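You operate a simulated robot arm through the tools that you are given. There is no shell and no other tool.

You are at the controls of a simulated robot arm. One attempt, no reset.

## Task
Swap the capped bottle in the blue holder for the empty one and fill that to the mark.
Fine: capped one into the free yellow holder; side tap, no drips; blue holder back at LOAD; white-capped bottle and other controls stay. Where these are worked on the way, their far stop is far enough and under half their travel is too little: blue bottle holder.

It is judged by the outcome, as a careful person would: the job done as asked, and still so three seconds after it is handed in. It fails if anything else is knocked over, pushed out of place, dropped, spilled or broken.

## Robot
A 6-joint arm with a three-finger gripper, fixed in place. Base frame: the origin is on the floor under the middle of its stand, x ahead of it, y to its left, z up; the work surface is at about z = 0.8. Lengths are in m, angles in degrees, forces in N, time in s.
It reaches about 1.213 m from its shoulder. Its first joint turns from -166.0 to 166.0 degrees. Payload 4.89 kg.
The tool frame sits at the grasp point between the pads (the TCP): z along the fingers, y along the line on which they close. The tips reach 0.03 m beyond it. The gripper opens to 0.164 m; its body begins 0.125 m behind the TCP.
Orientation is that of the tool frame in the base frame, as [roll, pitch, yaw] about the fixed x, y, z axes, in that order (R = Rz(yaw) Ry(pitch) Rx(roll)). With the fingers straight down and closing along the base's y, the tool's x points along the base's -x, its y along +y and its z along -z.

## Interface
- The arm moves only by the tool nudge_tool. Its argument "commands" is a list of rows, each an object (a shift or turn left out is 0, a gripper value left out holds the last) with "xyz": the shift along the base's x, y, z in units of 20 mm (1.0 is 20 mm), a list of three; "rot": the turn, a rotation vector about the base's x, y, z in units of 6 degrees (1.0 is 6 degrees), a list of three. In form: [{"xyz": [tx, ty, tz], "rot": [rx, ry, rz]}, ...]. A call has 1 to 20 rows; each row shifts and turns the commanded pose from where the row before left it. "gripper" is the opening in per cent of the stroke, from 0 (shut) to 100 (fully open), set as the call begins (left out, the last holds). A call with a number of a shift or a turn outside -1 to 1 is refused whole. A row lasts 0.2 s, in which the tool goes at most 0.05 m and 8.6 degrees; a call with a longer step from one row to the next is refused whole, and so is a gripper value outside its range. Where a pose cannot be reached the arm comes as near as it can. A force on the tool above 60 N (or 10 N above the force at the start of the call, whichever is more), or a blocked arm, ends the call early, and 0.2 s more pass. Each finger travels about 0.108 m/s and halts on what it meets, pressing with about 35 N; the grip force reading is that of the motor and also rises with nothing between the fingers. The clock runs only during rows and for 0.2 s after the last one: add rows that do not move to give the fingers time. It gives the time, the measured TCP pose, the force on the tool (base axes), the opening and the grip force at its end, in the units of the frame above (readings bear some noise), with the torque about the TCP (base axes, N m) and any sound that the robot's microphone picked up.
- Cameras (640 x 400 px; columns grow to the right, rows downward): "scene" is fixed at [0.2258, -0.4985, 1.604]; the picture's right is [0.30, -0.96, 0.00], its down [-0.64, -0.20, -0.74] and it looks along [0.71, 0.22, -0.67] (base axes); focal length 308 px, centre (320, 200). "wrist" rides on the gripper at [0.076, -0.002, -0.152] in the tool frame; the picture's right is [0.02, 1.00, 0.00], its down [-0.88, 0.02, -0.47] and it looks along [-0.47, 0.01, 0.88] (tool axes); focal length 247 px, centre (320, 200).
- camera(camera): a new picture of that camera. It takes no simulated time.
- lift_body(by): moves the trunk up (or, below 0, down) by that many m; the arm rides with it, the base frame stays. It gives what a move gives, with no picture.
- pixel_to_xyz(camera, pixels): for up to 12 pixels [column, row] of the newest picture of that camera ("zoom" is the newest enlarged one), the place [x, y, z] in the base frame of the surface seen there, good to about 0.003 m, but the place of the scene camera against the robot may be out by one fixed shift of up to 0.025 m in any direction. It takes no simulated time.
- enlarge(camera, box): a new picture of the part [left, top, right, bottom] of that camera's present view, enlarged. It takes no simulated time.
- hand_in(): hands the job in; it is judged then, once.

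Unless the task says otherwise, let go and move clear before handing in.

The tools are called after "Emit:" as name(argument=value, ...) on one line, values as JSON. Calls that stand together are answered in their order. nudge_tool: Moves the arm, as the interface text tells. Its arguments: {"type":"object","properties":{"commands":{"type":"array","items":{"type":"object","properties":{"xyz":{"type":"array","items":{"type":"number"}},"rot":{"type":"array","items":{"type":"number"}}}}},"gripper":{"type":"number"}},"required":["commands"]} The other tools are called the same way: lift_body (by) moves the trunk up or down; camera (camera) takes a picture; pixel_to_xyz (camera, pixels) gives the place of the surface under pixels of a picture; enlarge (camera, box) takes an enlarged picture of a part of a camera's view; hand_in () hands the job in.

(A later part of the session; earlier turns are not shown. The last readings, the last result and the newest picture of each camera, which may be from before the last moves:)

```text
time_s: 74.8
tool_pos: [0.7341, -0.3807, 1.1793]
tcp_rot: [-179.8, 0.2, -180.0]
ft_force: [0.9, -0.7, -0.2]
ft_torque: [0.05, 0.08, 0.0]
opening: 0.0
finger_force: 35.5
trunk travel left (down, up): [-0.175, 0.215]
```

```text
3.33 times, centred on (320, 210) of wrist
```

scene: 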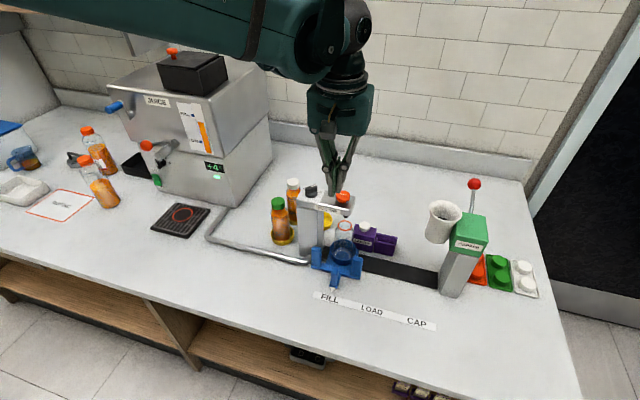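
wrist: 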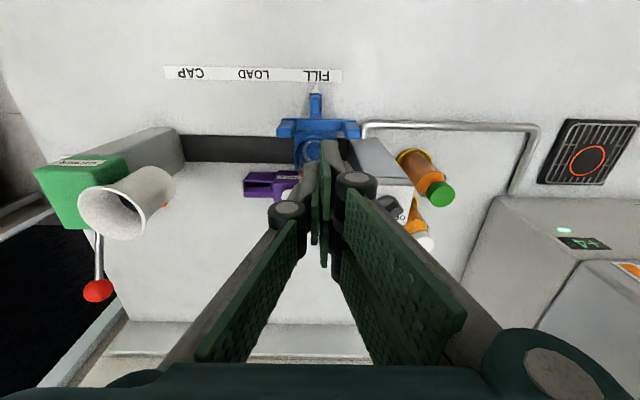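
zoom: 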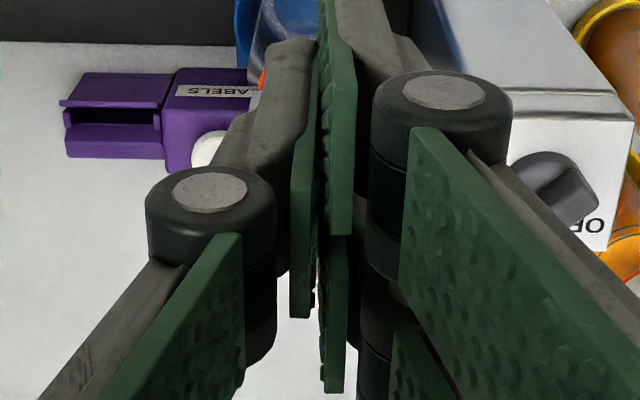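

The scene camera now sees the bottle under the tap. I'll enlarge it to identify the mark and the nozzle alignment before pressing.

Emit:
enlarge(camera="scene", box=[310, 180, 380, 290])

Emit:
enlarge(camera="scene", box=[318, 205, 374, 270])

```text
3.64 times, centred on (345, 235) of scene
```

zoom: 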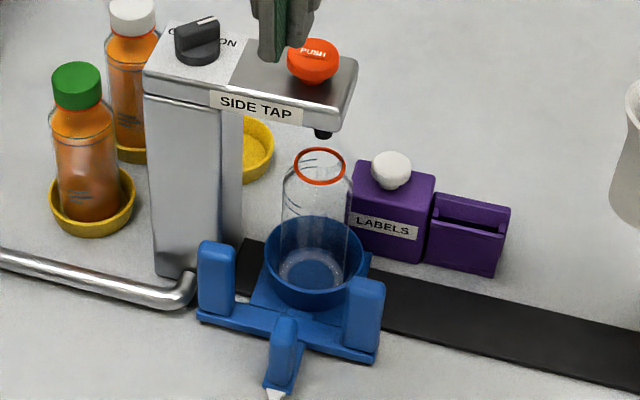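

```text
6.15 times, centred on (346, 238) of scene
```

zoom: 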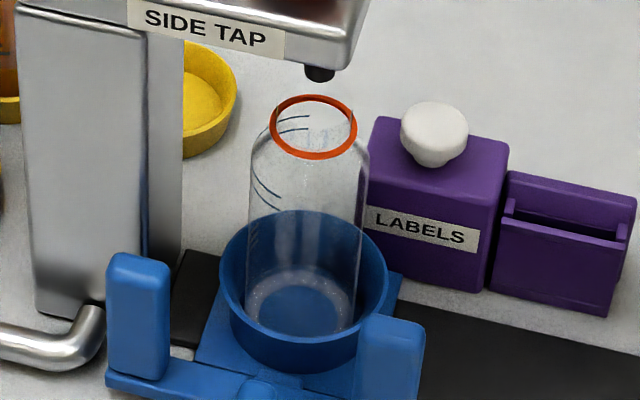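

The bottle's double mark line is visible at the left of its shoulder (zoom 265,185–200) and at the back through the neck. I'll check the reference bottles' levels relative to that line and the nozzle/mouth positions.

Emit:
enlarge(camera="scene", box=[262, 170, 310, 250])

Emit:
pixel_to_xyz(camera="scene", pixels=[[346, 217], [339, 226], [351, 225], [345, 220], [345, 231], [338, 243], [342, 196], [334, 240], [340, 253]])

Emit:
enlarge(camera="scene", box=[326, 208, 366, 248])

```text
5.00 times, centred on (286, 210) of scene
```

zoom: 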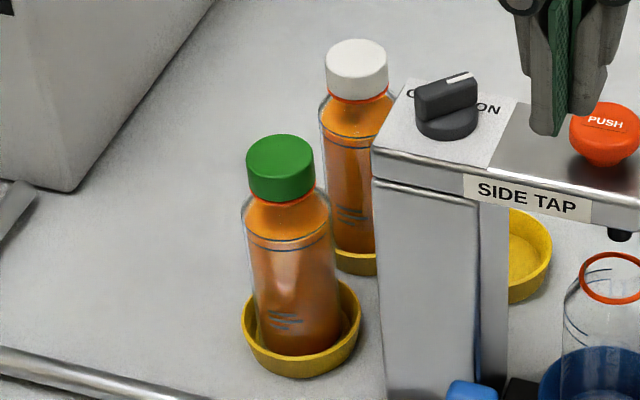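

```text
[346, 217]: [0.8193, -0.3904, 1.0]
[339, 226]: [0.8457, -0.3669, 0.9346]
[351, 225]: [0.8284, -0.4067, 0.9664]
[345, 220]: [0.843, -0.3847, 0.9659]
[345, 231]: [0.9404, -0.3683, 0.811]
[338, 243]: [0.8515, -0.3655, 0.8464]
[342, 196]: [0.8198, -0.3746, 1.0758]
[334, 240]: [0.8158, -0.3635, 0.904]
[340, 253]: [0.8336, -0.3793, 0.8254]
```

```text
10.00 times, centred on (346, 228) of scene
```

zoom: 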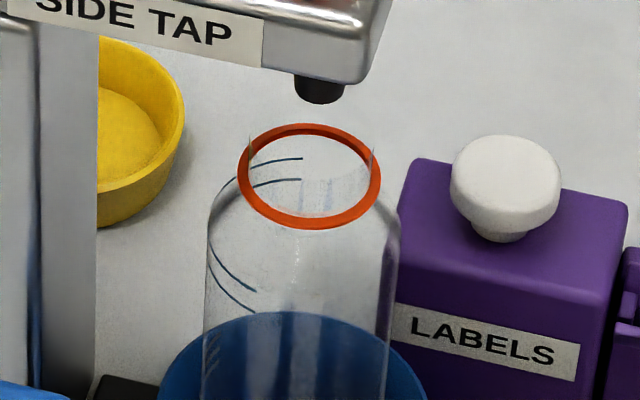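

I'll look at the green-capped bottle's level versus its two lines at maximum zoom, as the reference for "filled to the mark".

Emit:
enlarge(camera="scene", box=[264, 195, 304, 220])

Emit:
enlarge(camera="scene", box=[276, 180, 316, 205])

```text
16.00 times, centred on (284, 208) of scene
```

zoom: 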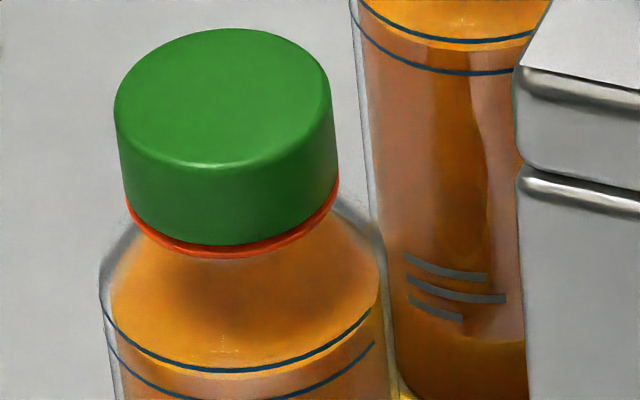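

```text
16.00 times, centred on (296, 192) of scene
```

zoom: 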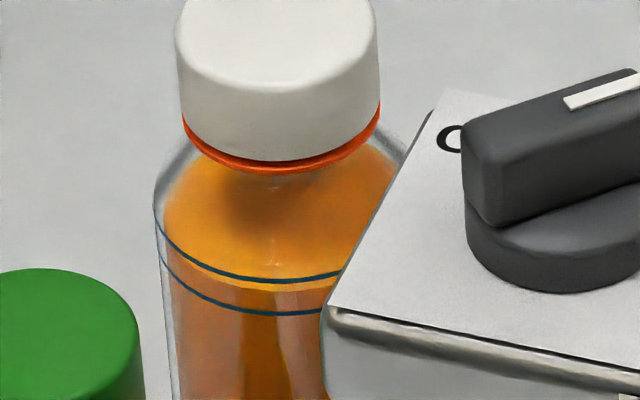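

In the references the juice surface's front edge lies between the two lines, just under the upper one – that's my target. I'll now move over the PUSH button and down to just above it.

Emit:
nudge_tool(commands=[{"xyz": [1, 0.1, 0]}, {"xyz": [1, 0.08, 0]}, {"xyz": [1, 0, 0]}, {"xyz": [0.95, 0, 0]}, {"xyz": [0, 0, -0.9]}, {"xyz": [0, 0, -0.9]}, {"xyz": [0, 0, -0.9]}, {"xyz": [0, 0, -0.6]}, {"xyz": [0, 0, 0]}])

Emit:
camera(camera="scene")

Emit:
enlarge(camera="scene", box=[305, 150, 385, 250])

Emit:
camera(camera="wrist")

```text
time_s: 76.8
tool_pos: [0.8125, -0.3769, 1.1125]
tcp_rot: [-179.7, 0.1, 180.0]
ft_force: [0.7, 0.2, -0.8]
ft_torque: [0.0, 0.01, -0.02]
opening: 0.0001
finger_force: 34.8
trunk travel left (down, up): [-0.175, 0.215]
```

```text
taken
```

scene: 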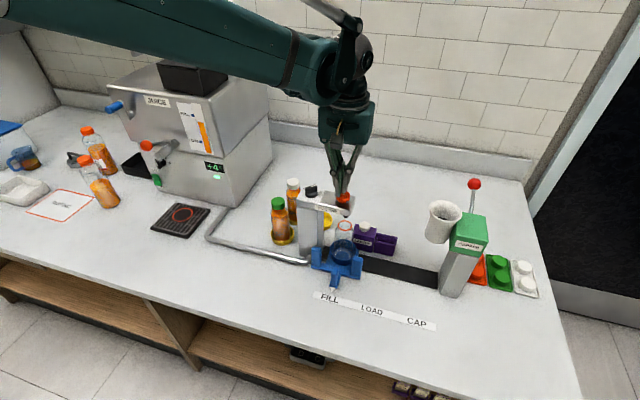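

```text
4.00 times, centred on (345, 200) of scene
```

zoom: 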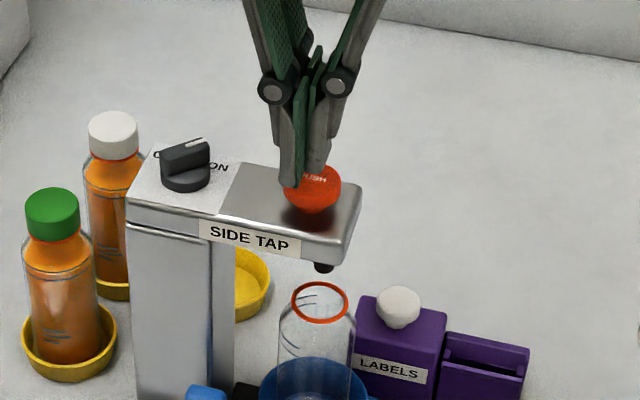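

```text
taken
```

wrist: 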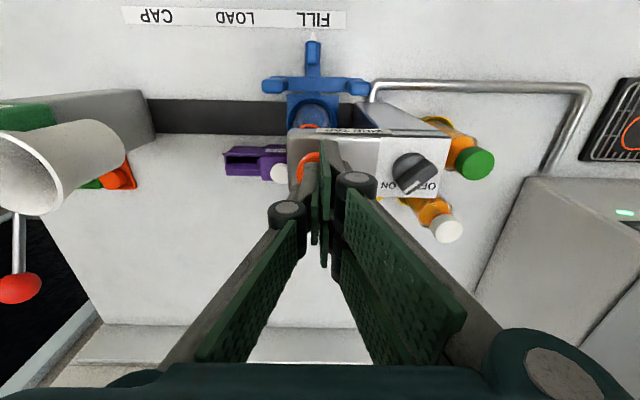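

The fingertips hover 15 mm above the button, perhaps some mm to its +y side. I'll enlarge the wrist view to centre on the button.

Emit:
enlarge(camera="wrist", box=[270, 110, 390, 210])

Emit:
pixel_to_xyz(camera="wrist", pixels=[[292, 168], [300, 160], [308, 160], [315, 160], [318, 155], [320, 145], [300, 175], [295, 155], [310, 154]])

Emit:
enlarge(camera="scene", box=[325, 175, 365, 215])

```text
4.00 times, centred on (330, 160) of wrist
```

zoom: 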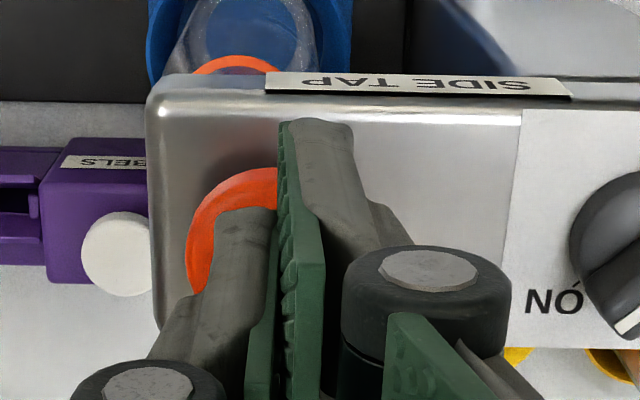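

```text
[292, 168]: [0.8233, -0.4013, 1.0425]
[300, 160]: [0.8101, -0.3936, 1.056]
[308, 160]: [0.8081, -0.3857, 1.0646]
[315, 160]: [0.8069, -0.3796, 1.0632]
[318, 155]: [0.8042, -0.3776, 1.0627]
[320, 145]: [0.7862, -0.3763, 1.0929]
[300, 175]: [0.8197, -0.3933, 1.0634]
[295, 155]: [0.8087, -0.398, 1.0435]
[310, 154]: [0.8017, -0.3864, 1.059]
```

```text
10.00 times, centred on (345, 195) of scene
```

zoom: 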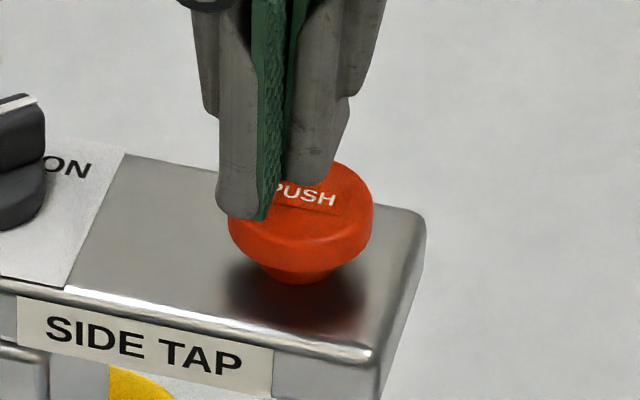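

The button's visible left edge (zoom 187) puts its centre right under the tool in y, and the scene view agrees once the finger depth is accounted for. I'll approach to contact and then press in small steps.

Emit:
nudge_tool(commands=[{"xyz": [0.1, 0, -0.5]}, {"xyz": [0, 0, -0.2]}, {"xyz": [0, 0, 0]}])

Emit:
nudge_tool(commands=[{"xyz": [0, 0, -0.15]}])

Emit:
enlarge(camera="scene", box=[310, 180, 380, 290])

```text
time_s: 77.6
tool_pos: [0.8151, -0.377, 1.0984]
tcp_rot: [-179.7, 0.0, 179.9]
ft_force: [1.3, -0.8, 0.2]
ft_torque: [0.01, 0.0, -0.01]
opening: 0.0002
finger_force: 34.4
trunk travel left (down, up): [-0.175, 0.215]
```

```text
time_s: 78.0
tool_pos: [0.8145, -0.3768, 1.0954]
tcp_rot: [-179.9, 0.1, 180.0]
ft_force: [-0.3, 0.5, 0.7]
ft_torque: [-0.01, 0.0, 0.01]
opening: 0.0
finger_force: 34.9
trunk travel left (down, up): [-0.175, 0.215]
```

```text
3.64 times, centred on (345, 235) of scene
```

zoom: 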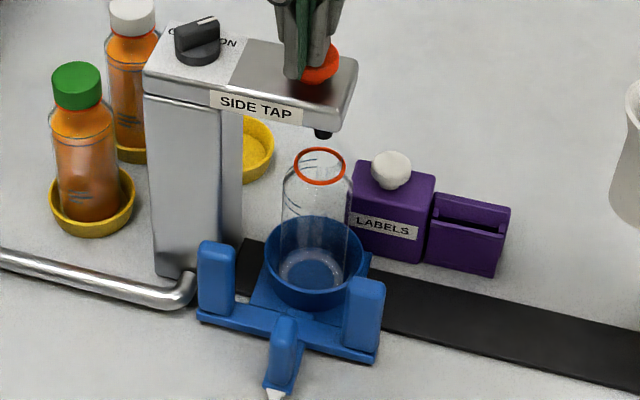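

No contact yet at z=1.0954. I'll go on in 2 mm steps.

Emit:
nudge_tool(commands=[{"xyz": [0, 0, -0.1]}])

Emit:
nudge_tool(commands=[{"xyz": [0, 0, -0.1]}])

Emit:
nudge_tool(commands=[{"xyz": [0, 0, -0.1]}])

Emit:
enlarge(camera="scene", box=[310, 180, 380, 290])

```text
time_s: 78.4
tool_pos: [0.8138, -0.3764, 1.0937]
tcp_rot: [-179.9, 0.2, -180.0]
ft_force: [0.3, -0.1, 0.1]
ft_torque: [0.03, 0.02, 0.01]
opening: 0.0
finger_force: 34.9
trunk travel left (down, up): [-0.175, 0.215]
```

```text
time_s: 78.8
tool_pos: [0.8153, -0.3772, 1.0905]
tcp_rot: [-179.9, 0.1, -179.9]
ft_force: [-0.3, 0.4, 0.5]
ft_torque: [0.01, -0.01, 0.05]
opening: 0.0
finger_force: 34.9
trunk travel left (down, up): [-0.175, 0.215]
```

```text
time_s: 79.2
tool_pos: [0.8136, -0.3763, 1.0887]
tcp_rot: [-179.8, 0.1, -179.9]
ft_force: [0.0, 0.3, 1.1]
ft_torque: [0.04, -0.05, 0.0]
opening: 0.0059
finger_force: 44.7
trunk travel left (down, up): [-0.175, 0.215]
```

```text
3.64 times, centred on (345, 235) of scene
```

zoom: 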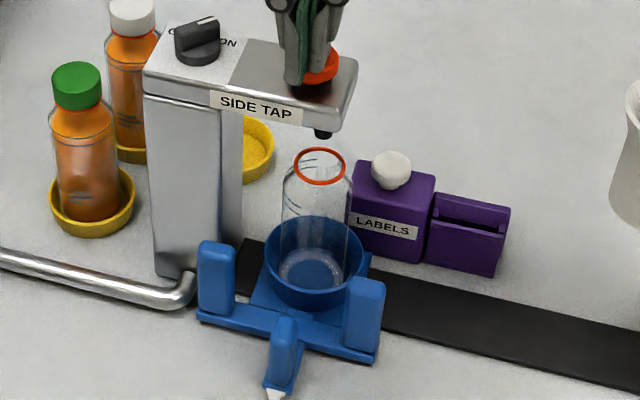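

The opening rose to 0.0059 – the tips may be straddling or being wedged by the button. Let me look closely.

Emit:
enlarge(camera="scene", box=[325, 175, 365, 215])

Emit:
enlarge(camera="wrist", box=[270, 110, 390, 210])

```text
10.00 times, centred on (345, 195) of scene
```

zoom: 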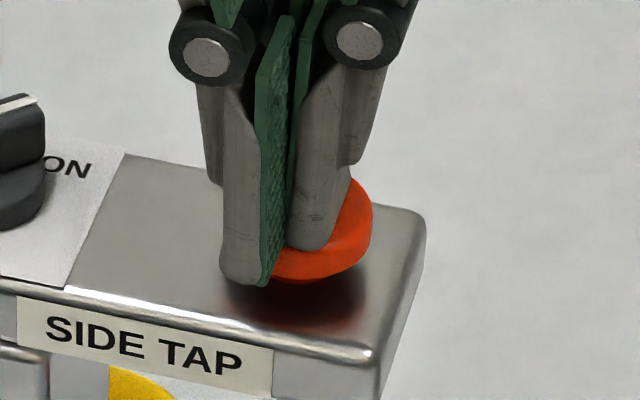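

```text
4.00 times, centred on (330, 160) of wrist
```

zoom: 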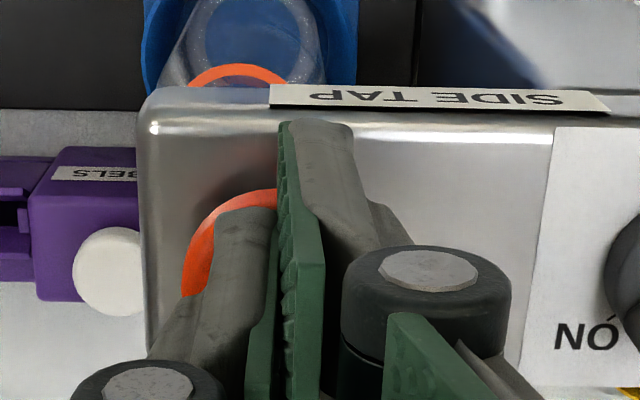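

The thumb is over the button's top but Fz is only 1 N, so it's probably just touching. I'll press 2 mm more and watch.

Emit:
nudge_tool(commands=[{"xyz": [0, 0, -0.1]}])

Emit:
enlarge(camera="scene", box=[325, 175, 365, 215])

Emit:
enlarge(camera="scene", box=[318, 205, 374, 270])

```text
time_s: 79.6
tool_pos: [0.8149, -0.3765, 1.0882]
tcp_rot: [-179.8, 0.2, 179.9]
ft_force: [0.1, 2.0, 2.7]
ft_torque: [0.02, 0.0, 0.02]
opening: 0.006
finger_force: 45.0
trunk travel left (down, up): [-0.175, 0.215]
```

```text
10.00 times, centred on (345, 195) of scene
```

zoom: 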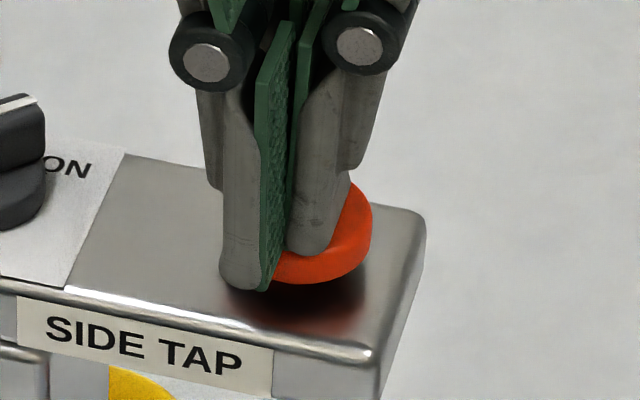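

```text
6.15 times, centred on (346, 238) of scene
```

zoom: 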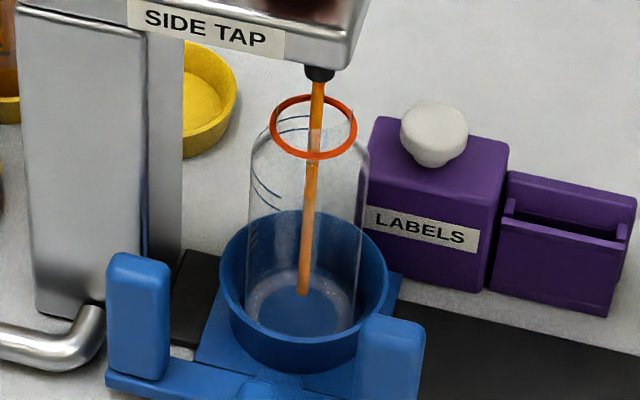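

Juice is flowing straight into the bottle (zoom 315,85→303,295). I'll hold still and check the level after a short while.

Emit:
nudge_tool(commands=[{"xyz": [0, 0, 0]}, {"xyz": [0, 0, 0]}])

Emit:
enlarge(camera="scene", box=[318, 205, 374, 270])

```text
time_s: 80.2
tool_pos: [0.8147, -0.3771, 1.0875]
tcp_rot: [-179.8, 0.0, -180.0]
ft_force: [-0.1, 0.3, 2.1]
ft_torque: [0.04, -0.02, 0.04]
opening: 0.0062
finger_force: 44.6
trunk travel left (down, up): [-0.175, 0.215]
```

```text
6.15 times, centred on (346, 238) of scene
```

zoom: 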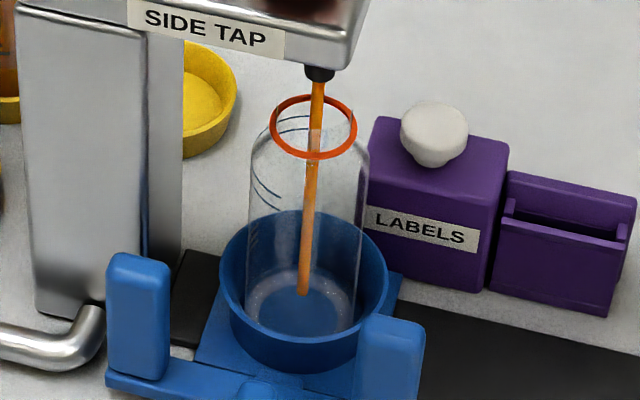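

Flow continues with no visible level yet. I'll hold for about 1.2 s more and check.

Emit:
nudge_tool(commands=[{"xyz": [0, 0, 0]}, {"xyz": [0, 0, 0]}, {"xyz": [0, 0, 0]}, {"xyz": [0, 0, 0]}, {"xyz": [0, 0, 0]}])

Emit:
enlarge(camera="scene", box=[318, 205, 374, 270])

```text
time_s: 81.4
tool_pos: [0.815, -0.3788, 1.0863]
tcp_rot: [-179.9, 0.1, 179.9]
ft_force: [0.1, 1.2, 2.1]
ft_torque: [-0.03, -0.01, -0.02]
opening: 0.006
finger_force: 44.8
trunk travel left (down, up): [-0.175, 0.215]
```

```text
6.15 times, centred on (346, 238) of scene
```

zoom: 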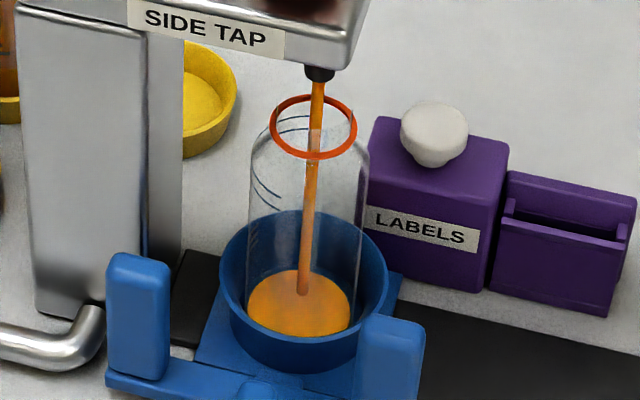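

The juice surface shows as an ellipse centred near zoom (300,303). I'll hold 2 s more to measure the rise rate.

Emit:
nudge_tool(commands=[{"xyz": [0, 0, 0]}, {"xyz": [0, 0, 0]}, {"xyz": [0, 0, 0]}, {"xyz": [0, 0, 0]}, {"xyz": [0, 0, 0]}, {"xyz": [0, 0, 0]}, {"xyz": [0, 0, 0]}, {"xyz": [0, 0, 0]}, {"xyz": [0, 0, 0]}])

Emit:
enlarge(camera="scene", box=[318, 205, 374, 270])

```text
time_s: 83.4
tool_pos: [0.8145, -0.3768, 1.0871]
tcp_rot: [-179.8, 0.0, -179.9]
ft_force: [-0.6, 0.4, 2.2]
ft_torque: [-0.01, 0.0, -0.02]
opening: 0.0062
finger_force: 45.5
trunk travel left (down, up): [-0.175, 0.215]
```

```text
6.15 times, centred on (346, 238) of scene
```

zoom: 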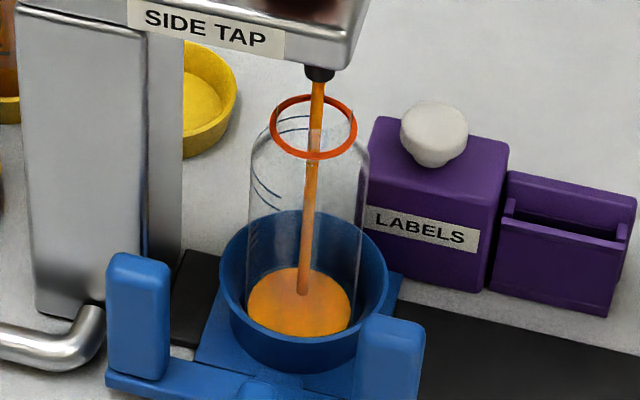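

The surface has risen only slightly in 2 s. I'll hold 4 s more to gauge the rate.

Emit:
nudge_tool(commands=[{"xyz": [0, 0, 0]}, {"xyz": [0, 0, 0]}, {"xyz": [0, 0, 0]}, {"xyz": [0, 0, 0]}, {"xyz": [0, 0, 0]}, {"xyz": [0, 0, 0]}, {"xyz": [0, 0, 0]}, {"xyz": [0, 0, 0]}, {"xyz": [0, 0, 0]}, {"xyz": [0, 0, 0]}, {"xyz": [0, 0, 0]}, {"xyz": [0, 0, 0]}, {"xyz": [0, 0, 0]}, {"xyz": [0, 0, 0]}, {"xyz": [0, 0, 0]}, {"xyz": [0, 0, 0]}, {"xyz": [0, 0, 0]}, {"xyz": [0, 0, 0]}, {"xyz": [0, 0, 0]}, {"xyz": [0, 0, 0]}])

Emit:
enlarge(camera="scene", box=[318, 205, 374, 270])

```text
time_s: 87.6
tool_pos: [0.8149, -0.3758, 1.0873]
tcp_rot: [-179.8, 0.1, -180.0]
ft_force: [0.0, 0.0, 2.7]
ft_torque: [-0.02, -0.03, 0.01]
opening: 0.0065
finger_force: 45.0
trunk travel left (down, up): [-0.175, 0.215]
```

```text
6.15 times, centred on (346, 238) of scene
```

zoom: 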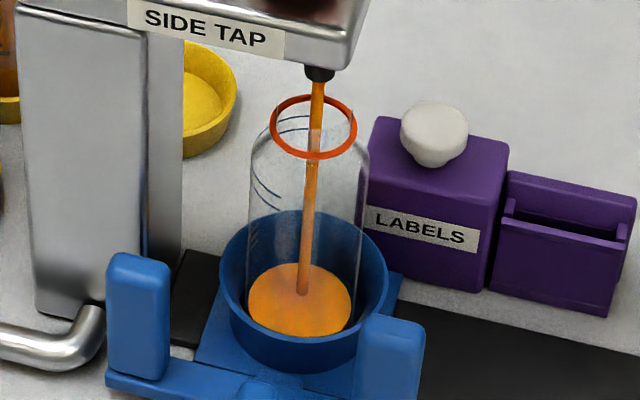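

The back edge moved from row 270 to 263 in 6 s (~0.8 mm/s), which is slow. I'll press 2 mm deeper and see whether the flow increases.

Emit:
nudge_tool(commands=[{"xyz": [0, 0, -0.1]}, {"xyz": [0, 0, 0]}, {"xyz": [0, 0, 0]}, {"xyz": [0, 0, 0]}, {"xyz": [0, 0, 0]}, {"xyz": [0, 0, 0]}, {"xyz": [0, 0, 0]}, {"xyz": [0, 0, 0]}, {"xyz": [0, 0, 0]}, {"xyz": [0, 0, 0]}, {"xyz": [0, 0, 0]}, {"xyz": [0, 0, 0]}, {"xyz": [0, 0, 0]}, {"xyz": [0, 0, 0]}, {"xyz": [0, 0, 0]}, {"xyz": [0, 0, 0]}, {"xyz": [0, 0, 0]}, {"xyz": [0, 0, 0]}, {"xyz": [0, 0, 0]}, {"xyz": [0, 0, 0]}])

Emit:
enlarge(camera="scene", box=[318, 205, 374, 270])

Emit:
enlarge(camera="scene", box=[325, 175, 365, 215])

```text
time_s: 91.8
tool_pos: [0.8128, -0.3776, 1.0847]
tcp_rot: [-179.7, 0.0, -180.0]
ft_force: [0.5, 0.3, 3.0]
ft_torque: [0.01, -0.03, 0.01]
opening: 0.0059
finger_force: 45.0
trunk travel left (down, up): [-0.175, 0.215]
heard: click
```

```text
6.15 times, centred on (346, 238) of scene
```

zoom: 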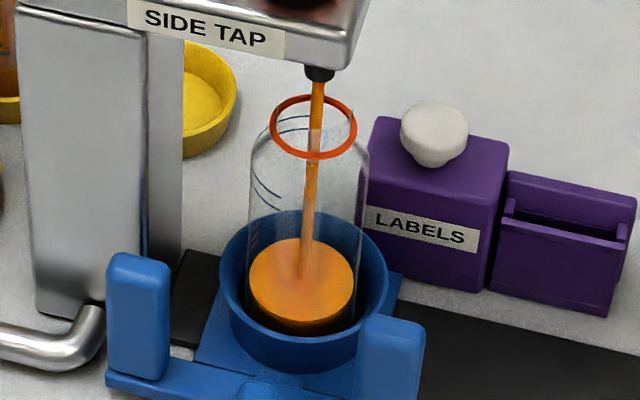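

```text
10.00 times, centred on (345, 195) of scene
```

zoom: 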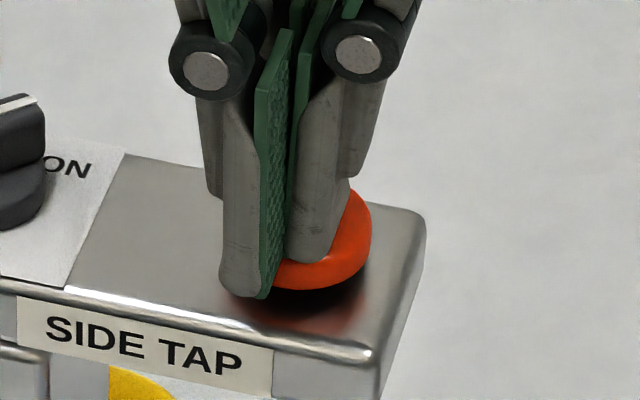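

A click was heard and the flow rate rose to about 6 px/s (back edge row 263→238). I'll test now, with plenty of room left, whether the button latches by releasing it.

Emit:
nudge_tool(commands=[{"xyz": [0, 0, 0.6]}, {"xyz": [0, 0, 0]}])

Emit:
enlarge(camera="scene", box=[318, 205, 374, 270])

Emit:
enlarge(camera="scene", box=[325, 175, 365, 215])

```text
time_s: 92.4
tool_pos: [0.8146, -0.3762, 1.0971]
tcp_rot: [-179.9, 0.1, -179.9]
ft_force: [-0.2, -0.4, -0.2]
ft_torque: [-0.01, 0.01, 0.01]
opening: 0.0002
finger_force: 44.3
trunk travel left (down, up): [-0.175, 0.215]
```

```text
6.15 times, centred on (346, 238) of scene
```

zoom: 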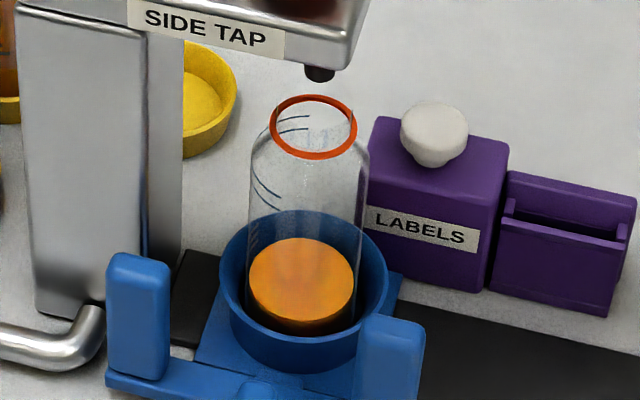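

```text
10.00 times, centred on (345, 195) of scene
```

zoom: 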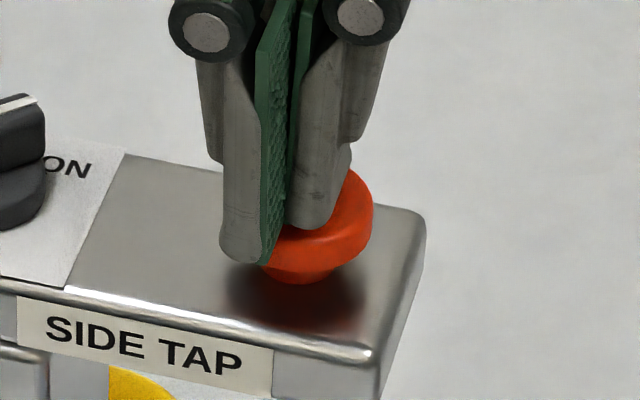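

Releasing stops the flow, so the button is momentary. I'll press to the full depth again and hold about 4 s.

Emit:
nudge_tool(commands=[{"xyz": [0, 0, -0.6]}, {"xyz": [0, 0, 0]}, {"xyz": [0, 0, 0]}, {"xyz": [0, 0, 0]}, {"xyz": [0, 0, 0]}, {"xyz": [0, 0, 0]}, {"xyz": [0, 0, 0]}, {"xyz": [0, 0, 0]}, {"xyz": [0, 0, 0]}, {"xyz": [0, 0, 0]}, {"xyz": [0, 0, 0]}, {"xyz": [0, 0, 0]}, {"xyz": [0, 0, 0]}, {"xyz": [0, 0, 0]}, {"xyz": [0, 0, 0]}, {"xyz": [0, 0, 0]}, {"xyz": [0, 0, 0]}, {"xyz": [0, 0, 0]}, {"xyz": [0, 0, 0]}, {"xyz": [0, 0, 0]}])

Emit:
enlarge(camera="scene", box=[318, 205, 374, 270])

```text
time_s: 96.6
tool_pos: [0.8132, -0.3765, 1.086]
tcp_rot: [-179.9, 0.1, 180.0]
ft_force: [-0.6, -0.6, 2.6]
ft_torque: [0.0, 0.0, 0.03]
opening: 0.0064
finger_force: 45.0
trunk travel left (down, up): [-0.175, 0.215]
```

```text
6.15 times, centred on (346, 238) of scene
```

zoom: 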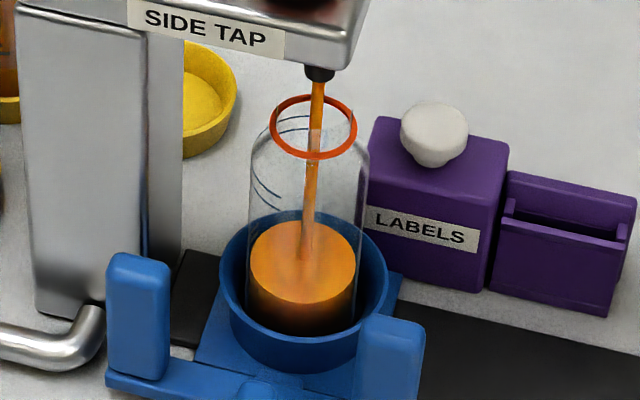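

The level rose to row 219 (about 4.7 px/s), no click this time. I'll press 1 mm deeper and hold another 4 s.

Emit:
nudge_tool(commands=[{"xyz": [0, 0, -0.06]}, {"xyz": [0, 0, 0]}, {"xyz": [0, 0, 0]}, {"xyz": [0, 0, 0]}, {"xyz": [0, 0, 0]}, {"xyz": [0, 0, 0]}, {"xyz": [0, 0, 0]}, {"xyz": [0, 0, 0]}, {"xyz": [0, 0, 0]}, {"xyz": [0, 0, 0]}, {"xyz": [0, 0, 0]}, {"xyz": [0, 0, 0]}, {"xyz": [0, 0, 0]}, {"xyz": [0, 0, 0]}, {"xyz": [0, 0, 0]}, {"xyz": [0, 0, 0]}, {"xyz": [0, 0, 0]}, {"xyz": [0, 0, 0]}, {"xyz": [0, 0, 0]}, {"xyz": [0, 0, 0]}])

Emit:
enlarge(camera="scene", box=[318, 205, 374, 270])

```text
time_s: 100.8
tool_pos: [0.8139, -0.3771, 1.0839]
tcp_rot: [-179.8, 0.1, -180.0]
ft_force: [-0.7, 0.4, 4.1]
ft_torque: [0.03, -0.02, 0.01]
opening: 0.006
finger_force: 44.8
trunk travel left (down, up): [-0.175, 0.215]
heard: click
```

```text
6.15 times, centred on (346, 238) of scene
```

zoom: 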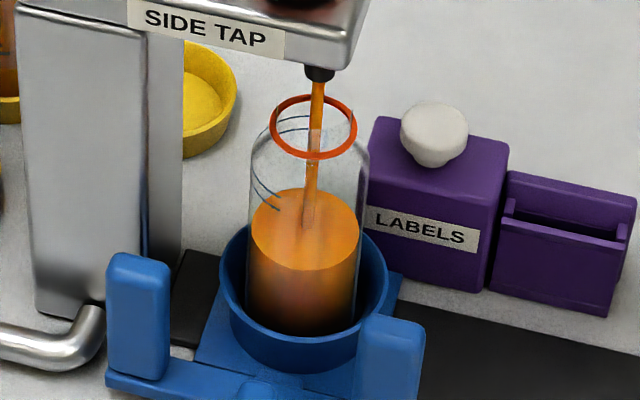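

Rate is now about 7.6 px/s; the surface (back 187, front 270) needs about 64 px more to reach just under the upper line. I'll hold 4 s more.

Emit:
nudge_tool(commands=[{"xyz": [0, 0, 0]}, {"xyz": [0, 0, 0]}, {"xyz": [0, 0, 0]}, {"xyz": [0, 0, 0]}, {"xyz": [0, 0, 0]}, {"xyz": [0, 0, 0]}, {"xyz": [0, 0, 0]}, {"xyz": [0, 0, 0]}, {"xyz": [0, 0, 0]}, {"xyz": [0, 0, 0]}, {"xyz": [0, 0, 0]}, {"xyz": [0, 0, 0]}, {"xyz": [0, 0, 0]}, {"xyz": [0, 0, 0]}, {"xyz": [0, 0, 0]}, {"xyz": [0, 0, 0]}, {"xyz": [0, 0, 0]}, {"xyz": [0, 0, 0]}, {"xyz": [0, 0, 0]}])

Emit:
enlarge(camera="scene", box=[318, 205, 374, 270])

Emit:
enlarge(camera="scene", box=[326, 213, 366, 253])

```text
time_s: 104.8
tool_pos: [0.8149, -0.3768, 1.0859]
tcp_rot: [-179.8, 0.2, -180.0]
ft_force: [-0.3, 0.9, 3.5]
ft_torque: [0.03, -0.01, -0.03]
opening: 0.006
finger_force: 45.0
trunk travel left (down, up): [-0.175, 0.215]
```

```text
6.15 times, centred on (346, 238) of scene
```

zoom: 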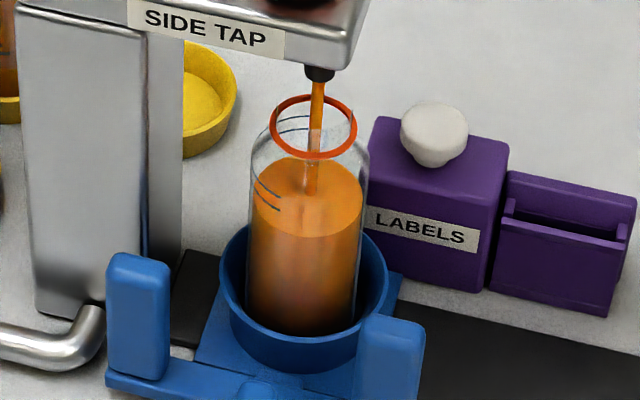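

```text
10.00 times, centred on (346, 233) of scene
```

zoom: 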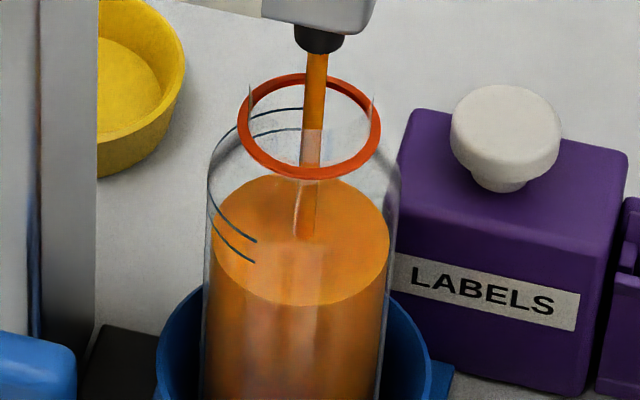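

Surface centre is at row 241 (10× view); the band's lines correspond to centres ~178 (upper) and ~199 (lower), and references sit mid-band (~189). About 52 px to go at ~12 px/s, so I'll hold 3 s more.

Emit:
nudge_tool(commands=[{"xyz": [0, 0, 0]}, {"xyz": [0, 0, 0]}, {"xyz": [0, 0, 0]}, {"xyz": [0, 0, 0]}, {"xyz": [0, 0, 0]}, {"xyz": [0, 0, 0]}, {"xyz": [0, 0, 0]}, {"xyz": [0, 0, 0]}, {"xyz": [0, 0, 0]}, {"xyz": [0, 0, 0]}, {"xyz": [0, 0, 0]}, {"xyz": [0, 0, 0]}, {"xyz": [0, 0, 0]}, {"xyz": [0, 0, 0]}])

Emit:
enlarge(camera="scene", box=[326, 213, 366, 253])

```text
time_s: 107.8
tool_pos: [0.8143, -0.3775, 1.0849]
tcp_rot: [-179.8, 0.1, -180.0]
ft_force: [-0.2, -1.3, 4.0]
ft_torque: [0.01, 0.0, 0.02]
opening: 0.0063
finger_force: 45.4
trunk travel left (down, up): [-0.175, 0.215]
```

```text
10.00 times, centred on (346, 233) of scene
```

zoom: 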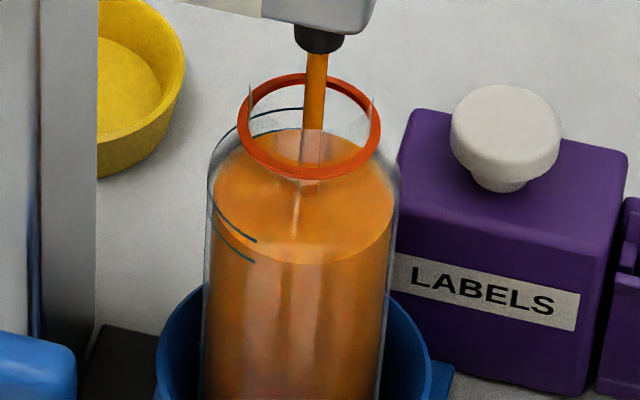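

Surface is now back≈130, front≈264 (centre ~197), right at the lower line; about 8 px more to mid-band. I'll hold one more row and then release.

Emit:
nudge_tool(commands=[{"xyz": [0, 0, 0]}, {"xyz": [0, 0, 0.8]}, {"xyz": [0, 0, 0]}])

Emit:
enlarge(camera="scene", box=[326, 213, 366, 253])

Emit:
enlarge(camera="scene", box=[324, 217, 364, 242])

```text
time_s: 108.6
tool_pos: [0.814, -0.3759, 1.1007]
tcp_rot: [-179.7, 0.1, 179.9]
ft_force: [-0.3, -0.9, 0.9]
ft_torque: [0.0, 0.02, 0.0]
opening: 0.0
finger_force: 45.0
trunk travel left (down, up): [-0.175, 0.215]
```

```text
10.00 times, centred on (346, 233) of scene
```

zoom: 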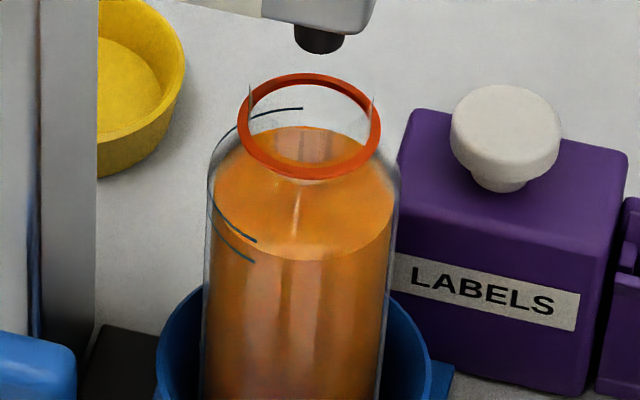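

```text
16.00 times, centred on (344, 230) of scene
```

zoom: 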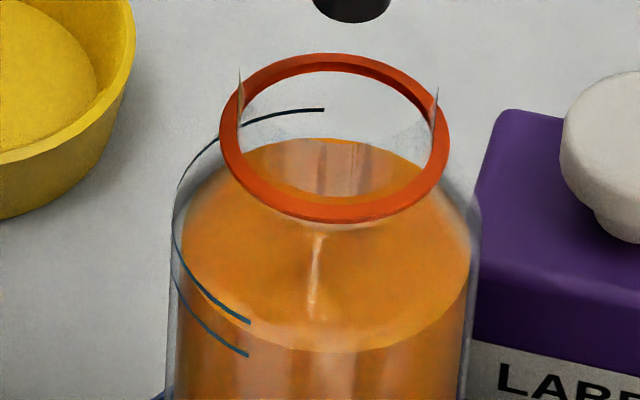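

Flow stopped cleanly; the surface edge now lies between the two lines. I'll zoom in more at the lines to judge exactly, and compare with the green-capped reference.

Emit:
enlarge(camera="scene", box=[332, 228, 352, 243])

Emit:
enlarge(camera="scene", box=[268, 208, 292, 224])

Emit:
enlarge(camera="scene", box=[282, 190, 306, 206])

```text
16.00 times, centred on (342, 236) of scene
```

zoom: 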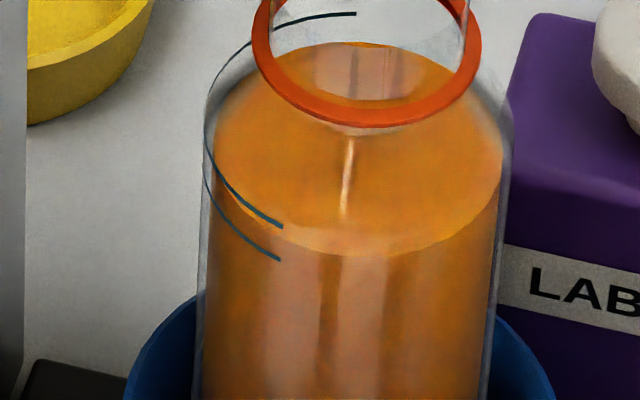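

```text
16.00 times, centred on (280, 216) of scene
```

zoom: 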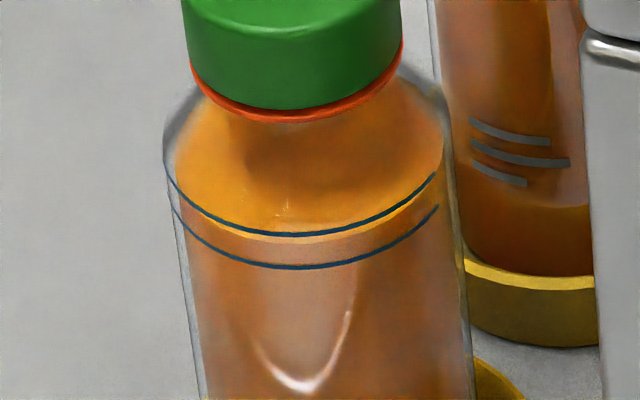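

```text
16.00 times, centred on (294, 198) of scene
```

zoom: 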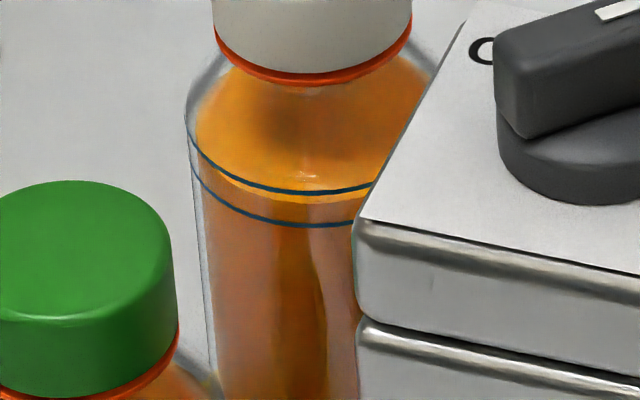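

Our surface edge is at ~0.42 of the gap below the upper line, versus 0.2–0.3 in the references, i.e. inside the band but ~1 mm lower. I'll top up with the slow partial press for about a second.

Emit:
nudge_tool(commands=[{"xyz": [0, 0, -0.64]}, {"xyz": [0, 0, 0]}, {"xyz": [0, 0, 0]}, {"xyz": [0, 0, 0]}, {"xyz": [0, 0, 0]}, {"xyz": [0, 0, 0.8]}, {"xyz": [0, 0, 0]}])

Emit:
enlarge(camera="scene", box=[332, 228, 352, 243])

```text
time_s: 110.2
tool_pos: [0.815, -0.3762, 1.1026]
tcp_rot: [-179.8, 0.0, 180.0]
ft_force: [0.3, 0.5, -0.9]
ft_torque: [-0.01, 0.03, -0.03]
opening: 0.0001
finger_force: 45.1
trunk travel left (down, up): [-0.175, 0.215]
```

```text
16.00 times, centred on (342, 236) of scene
```

zoom: 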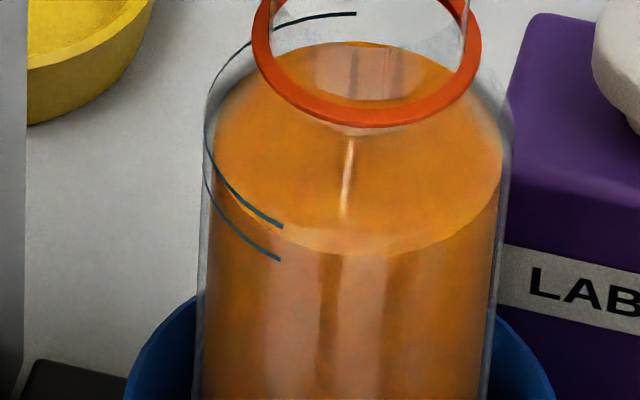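

No visible change. I'll press slightly deeper (1.086) briefly and look while pressed.

Emit:
nudge_tool(commands=[{"xyz": [0, 0, -0.84]}, {"xyz": [0, 0, 0]}])

Emit:
enlarge(camera="scene", box=[326, 213, 366, 253])

```text
time_s: 110.8
tool_pos: [0.8148, -0.3767, 1.0874]
tcp_rot: [-179.8, 0.1, -180.0]
ft_force: [-0.1, 0.7, 2.6]
ft_torque: [0.02, 0.0, 0.01]
opening: 0.006
finger_force: 44.5
trunk travel left (down, up): [-0.175, 0.215]
```

```text
10.00 times, centred on (346, 233) of scene
```

zoom: 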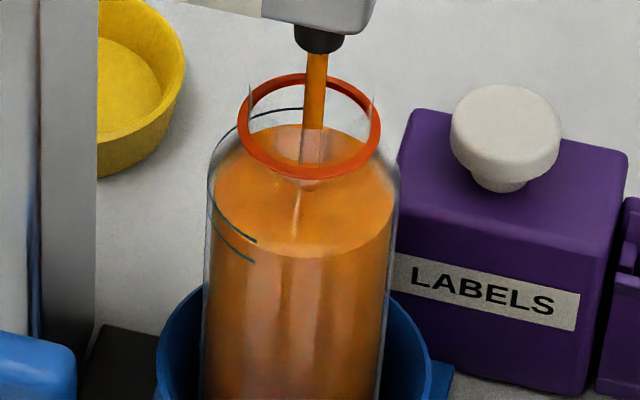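

It's flowing again and the front edge is at ~257 (upper line would be ~249, lower ~270). I'll release now and check.

Emit:
nudge_tool(commands=[{"xyz": [0, 0, 0.9]}, {"xyz": [0, 0, 0]}])

Emit:
enlarge(camera="scene", box=[332, 228, 352, 243])

Emit:
enlarge(camera="scene", box=[326, 213, 366, 253])

```text
time_s: 111.4
tool_pos: [0.8151, -0.3761, 1.104]
tcp_rot: [-179.8, 0.0, -179.9]
ft_force: [0.1, -0.3, -0.2]
ft_torque: [-0.03, 0.02, 0.01]
opening: 0.0
finger_force: 44.8
trunk travel left (down, up): [-0.175, 0.215]
```

```text
16.00 times, centred on (342, 236) of scene
```

zoom: 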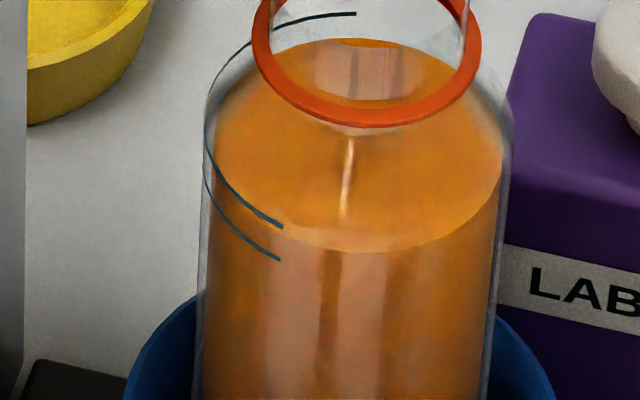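

```text
10.00 times, centred on (346, 233) of scene
```

zoom: 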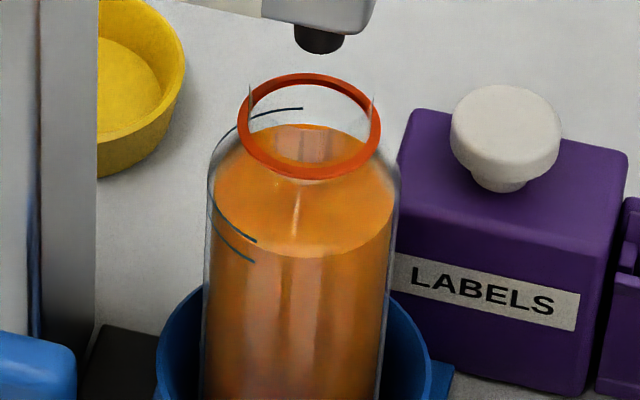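

The edge is now at ~0.27 of the gap below the upper line, matching the reference bottles, and the nozzle is clean. I'll rise, back off and come in front of the handle again.

Emit:
nudge_tool(commands=[{"xyz": [0, 0, 1]}, {"xyz": [0, 0, 1]}, {"xyz": [0, 0, 1]}, {"xyz": [0, 0, 1]}, {"xyz": [-1, -0.1, 0]}, {"xyz": [-1, -0.1, 0]}, {"xyz": [-1, -0.1, 0]}, {"xyz": [-1, -0.1, 0]}, {"xyz": [-1, -0.1, 0]}, {"xyz": [-1, -0.1, 0]}, {"xyz": [-1, -0.1, 0]}, {"xyz": [-0.75, 0, 0]}, {"xyz": [0, 0, 0]}])

Emit:
nudge_tool(commands=[{"xyz": [0, 0, 0]}, {"xyz": [0, 0, 0]}], gripper=30)

Emit:
camera(camera="wrist")

Emit:
camera(camera="scene")

Emit:
enlarge(camera="scene", box=[300, 170, 390, 310])

```text
time_s: 114.2
tool_pos: [0.6581, -0.3911, 1.1851]
tcp_rot: [-179.9, 0.1, -180.0]
ft_force: [-0.5, -0.8, 0.4]
ft_torque: [0.04, -0.04, 0.01]
opening: 0.0
finger_force: 45.1
trunk travel left (down, up): [-0.175, 0.215]
```

```text
time_s: 114.8
tool_pos: [0.6583, -0.3917, 1.1846]
tcp_rot: [-179.9, 0.1, 179.9]
ft_force: [0.3, -0.1, -1.1]
ft_torque: [-0.03, -0.01, 0.01]
opening: 0.0489
finger_force: 0.0
trunk travel left (down, up): [-0.175, 0.215]
```

```text
taken
```

wrist: 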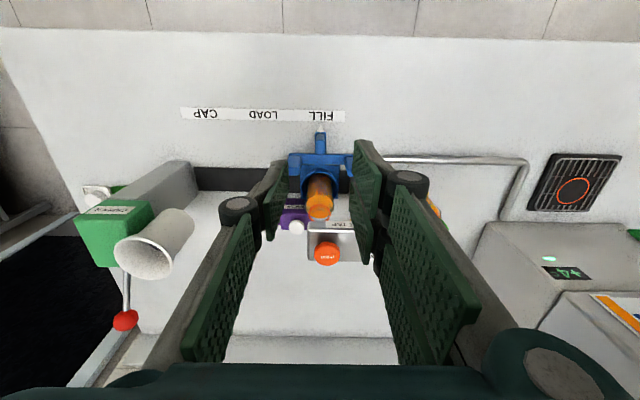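

```text
taken
```

scene: 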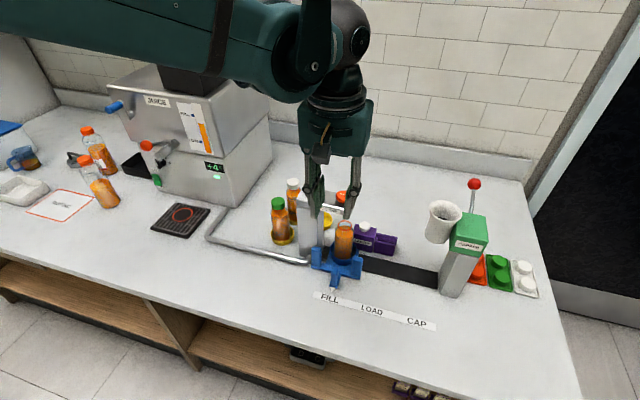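

```text
2.86 times, centred on (345, 240) of scene
```

zoom: 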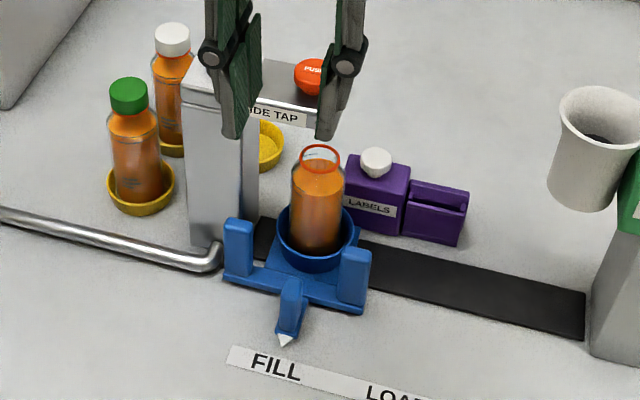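

The filled bottle stands at FILL with a clean area around it. I'll come down in front, then over the handle.

Emit:
nudge_tool(commands=[{"xyz": [0, 0.08, -1]}, {"xyz": [0, 0, -1]}, {"xyz": [0, 0, -1]}, {"xyz": [0, 0, -1]}, {"xyz": [0, 0, -1]}, {"xyz": [0, 0, -1]}, {"xyz": [0, 0, -1]}, {"xyz": [0, 0, -1]}, {"xyz": [0, 0, -1]}, {"xyz": [0, 0, -1]}, {"xyz": [0, 0, -1]}, {"xyz": [0, 0, -1]}, {"xyz": [0, 0, -0.6]}, {"xyz": [0.8, 0, 0]}, {"xyz": [0.8, 0, 0]}, {"xyz": [0.8, 0, 0]}, {"xyz": [0, 0, 0]}])

Emit:
camera(camera="wrist")

```text
time_s: 118.4
tool_pos: [0.708, -0.3887, 0.9315]
tcp_rot: [-179.8, 0.1, -179.9]
ft_force: [0.4, 0.4, 0.0]
ft_torque: [0.04, 0.0, -0.02]
opening: 0.0492
finger_force: 0.1
trunk travel left (down, up): [-0.175, 0.215]
```

```text
taken
```

wrist: 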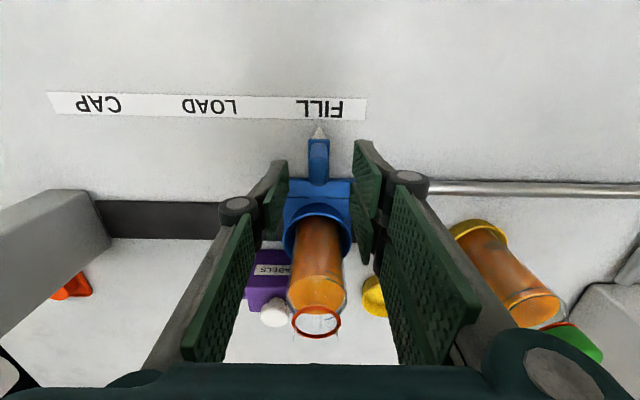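

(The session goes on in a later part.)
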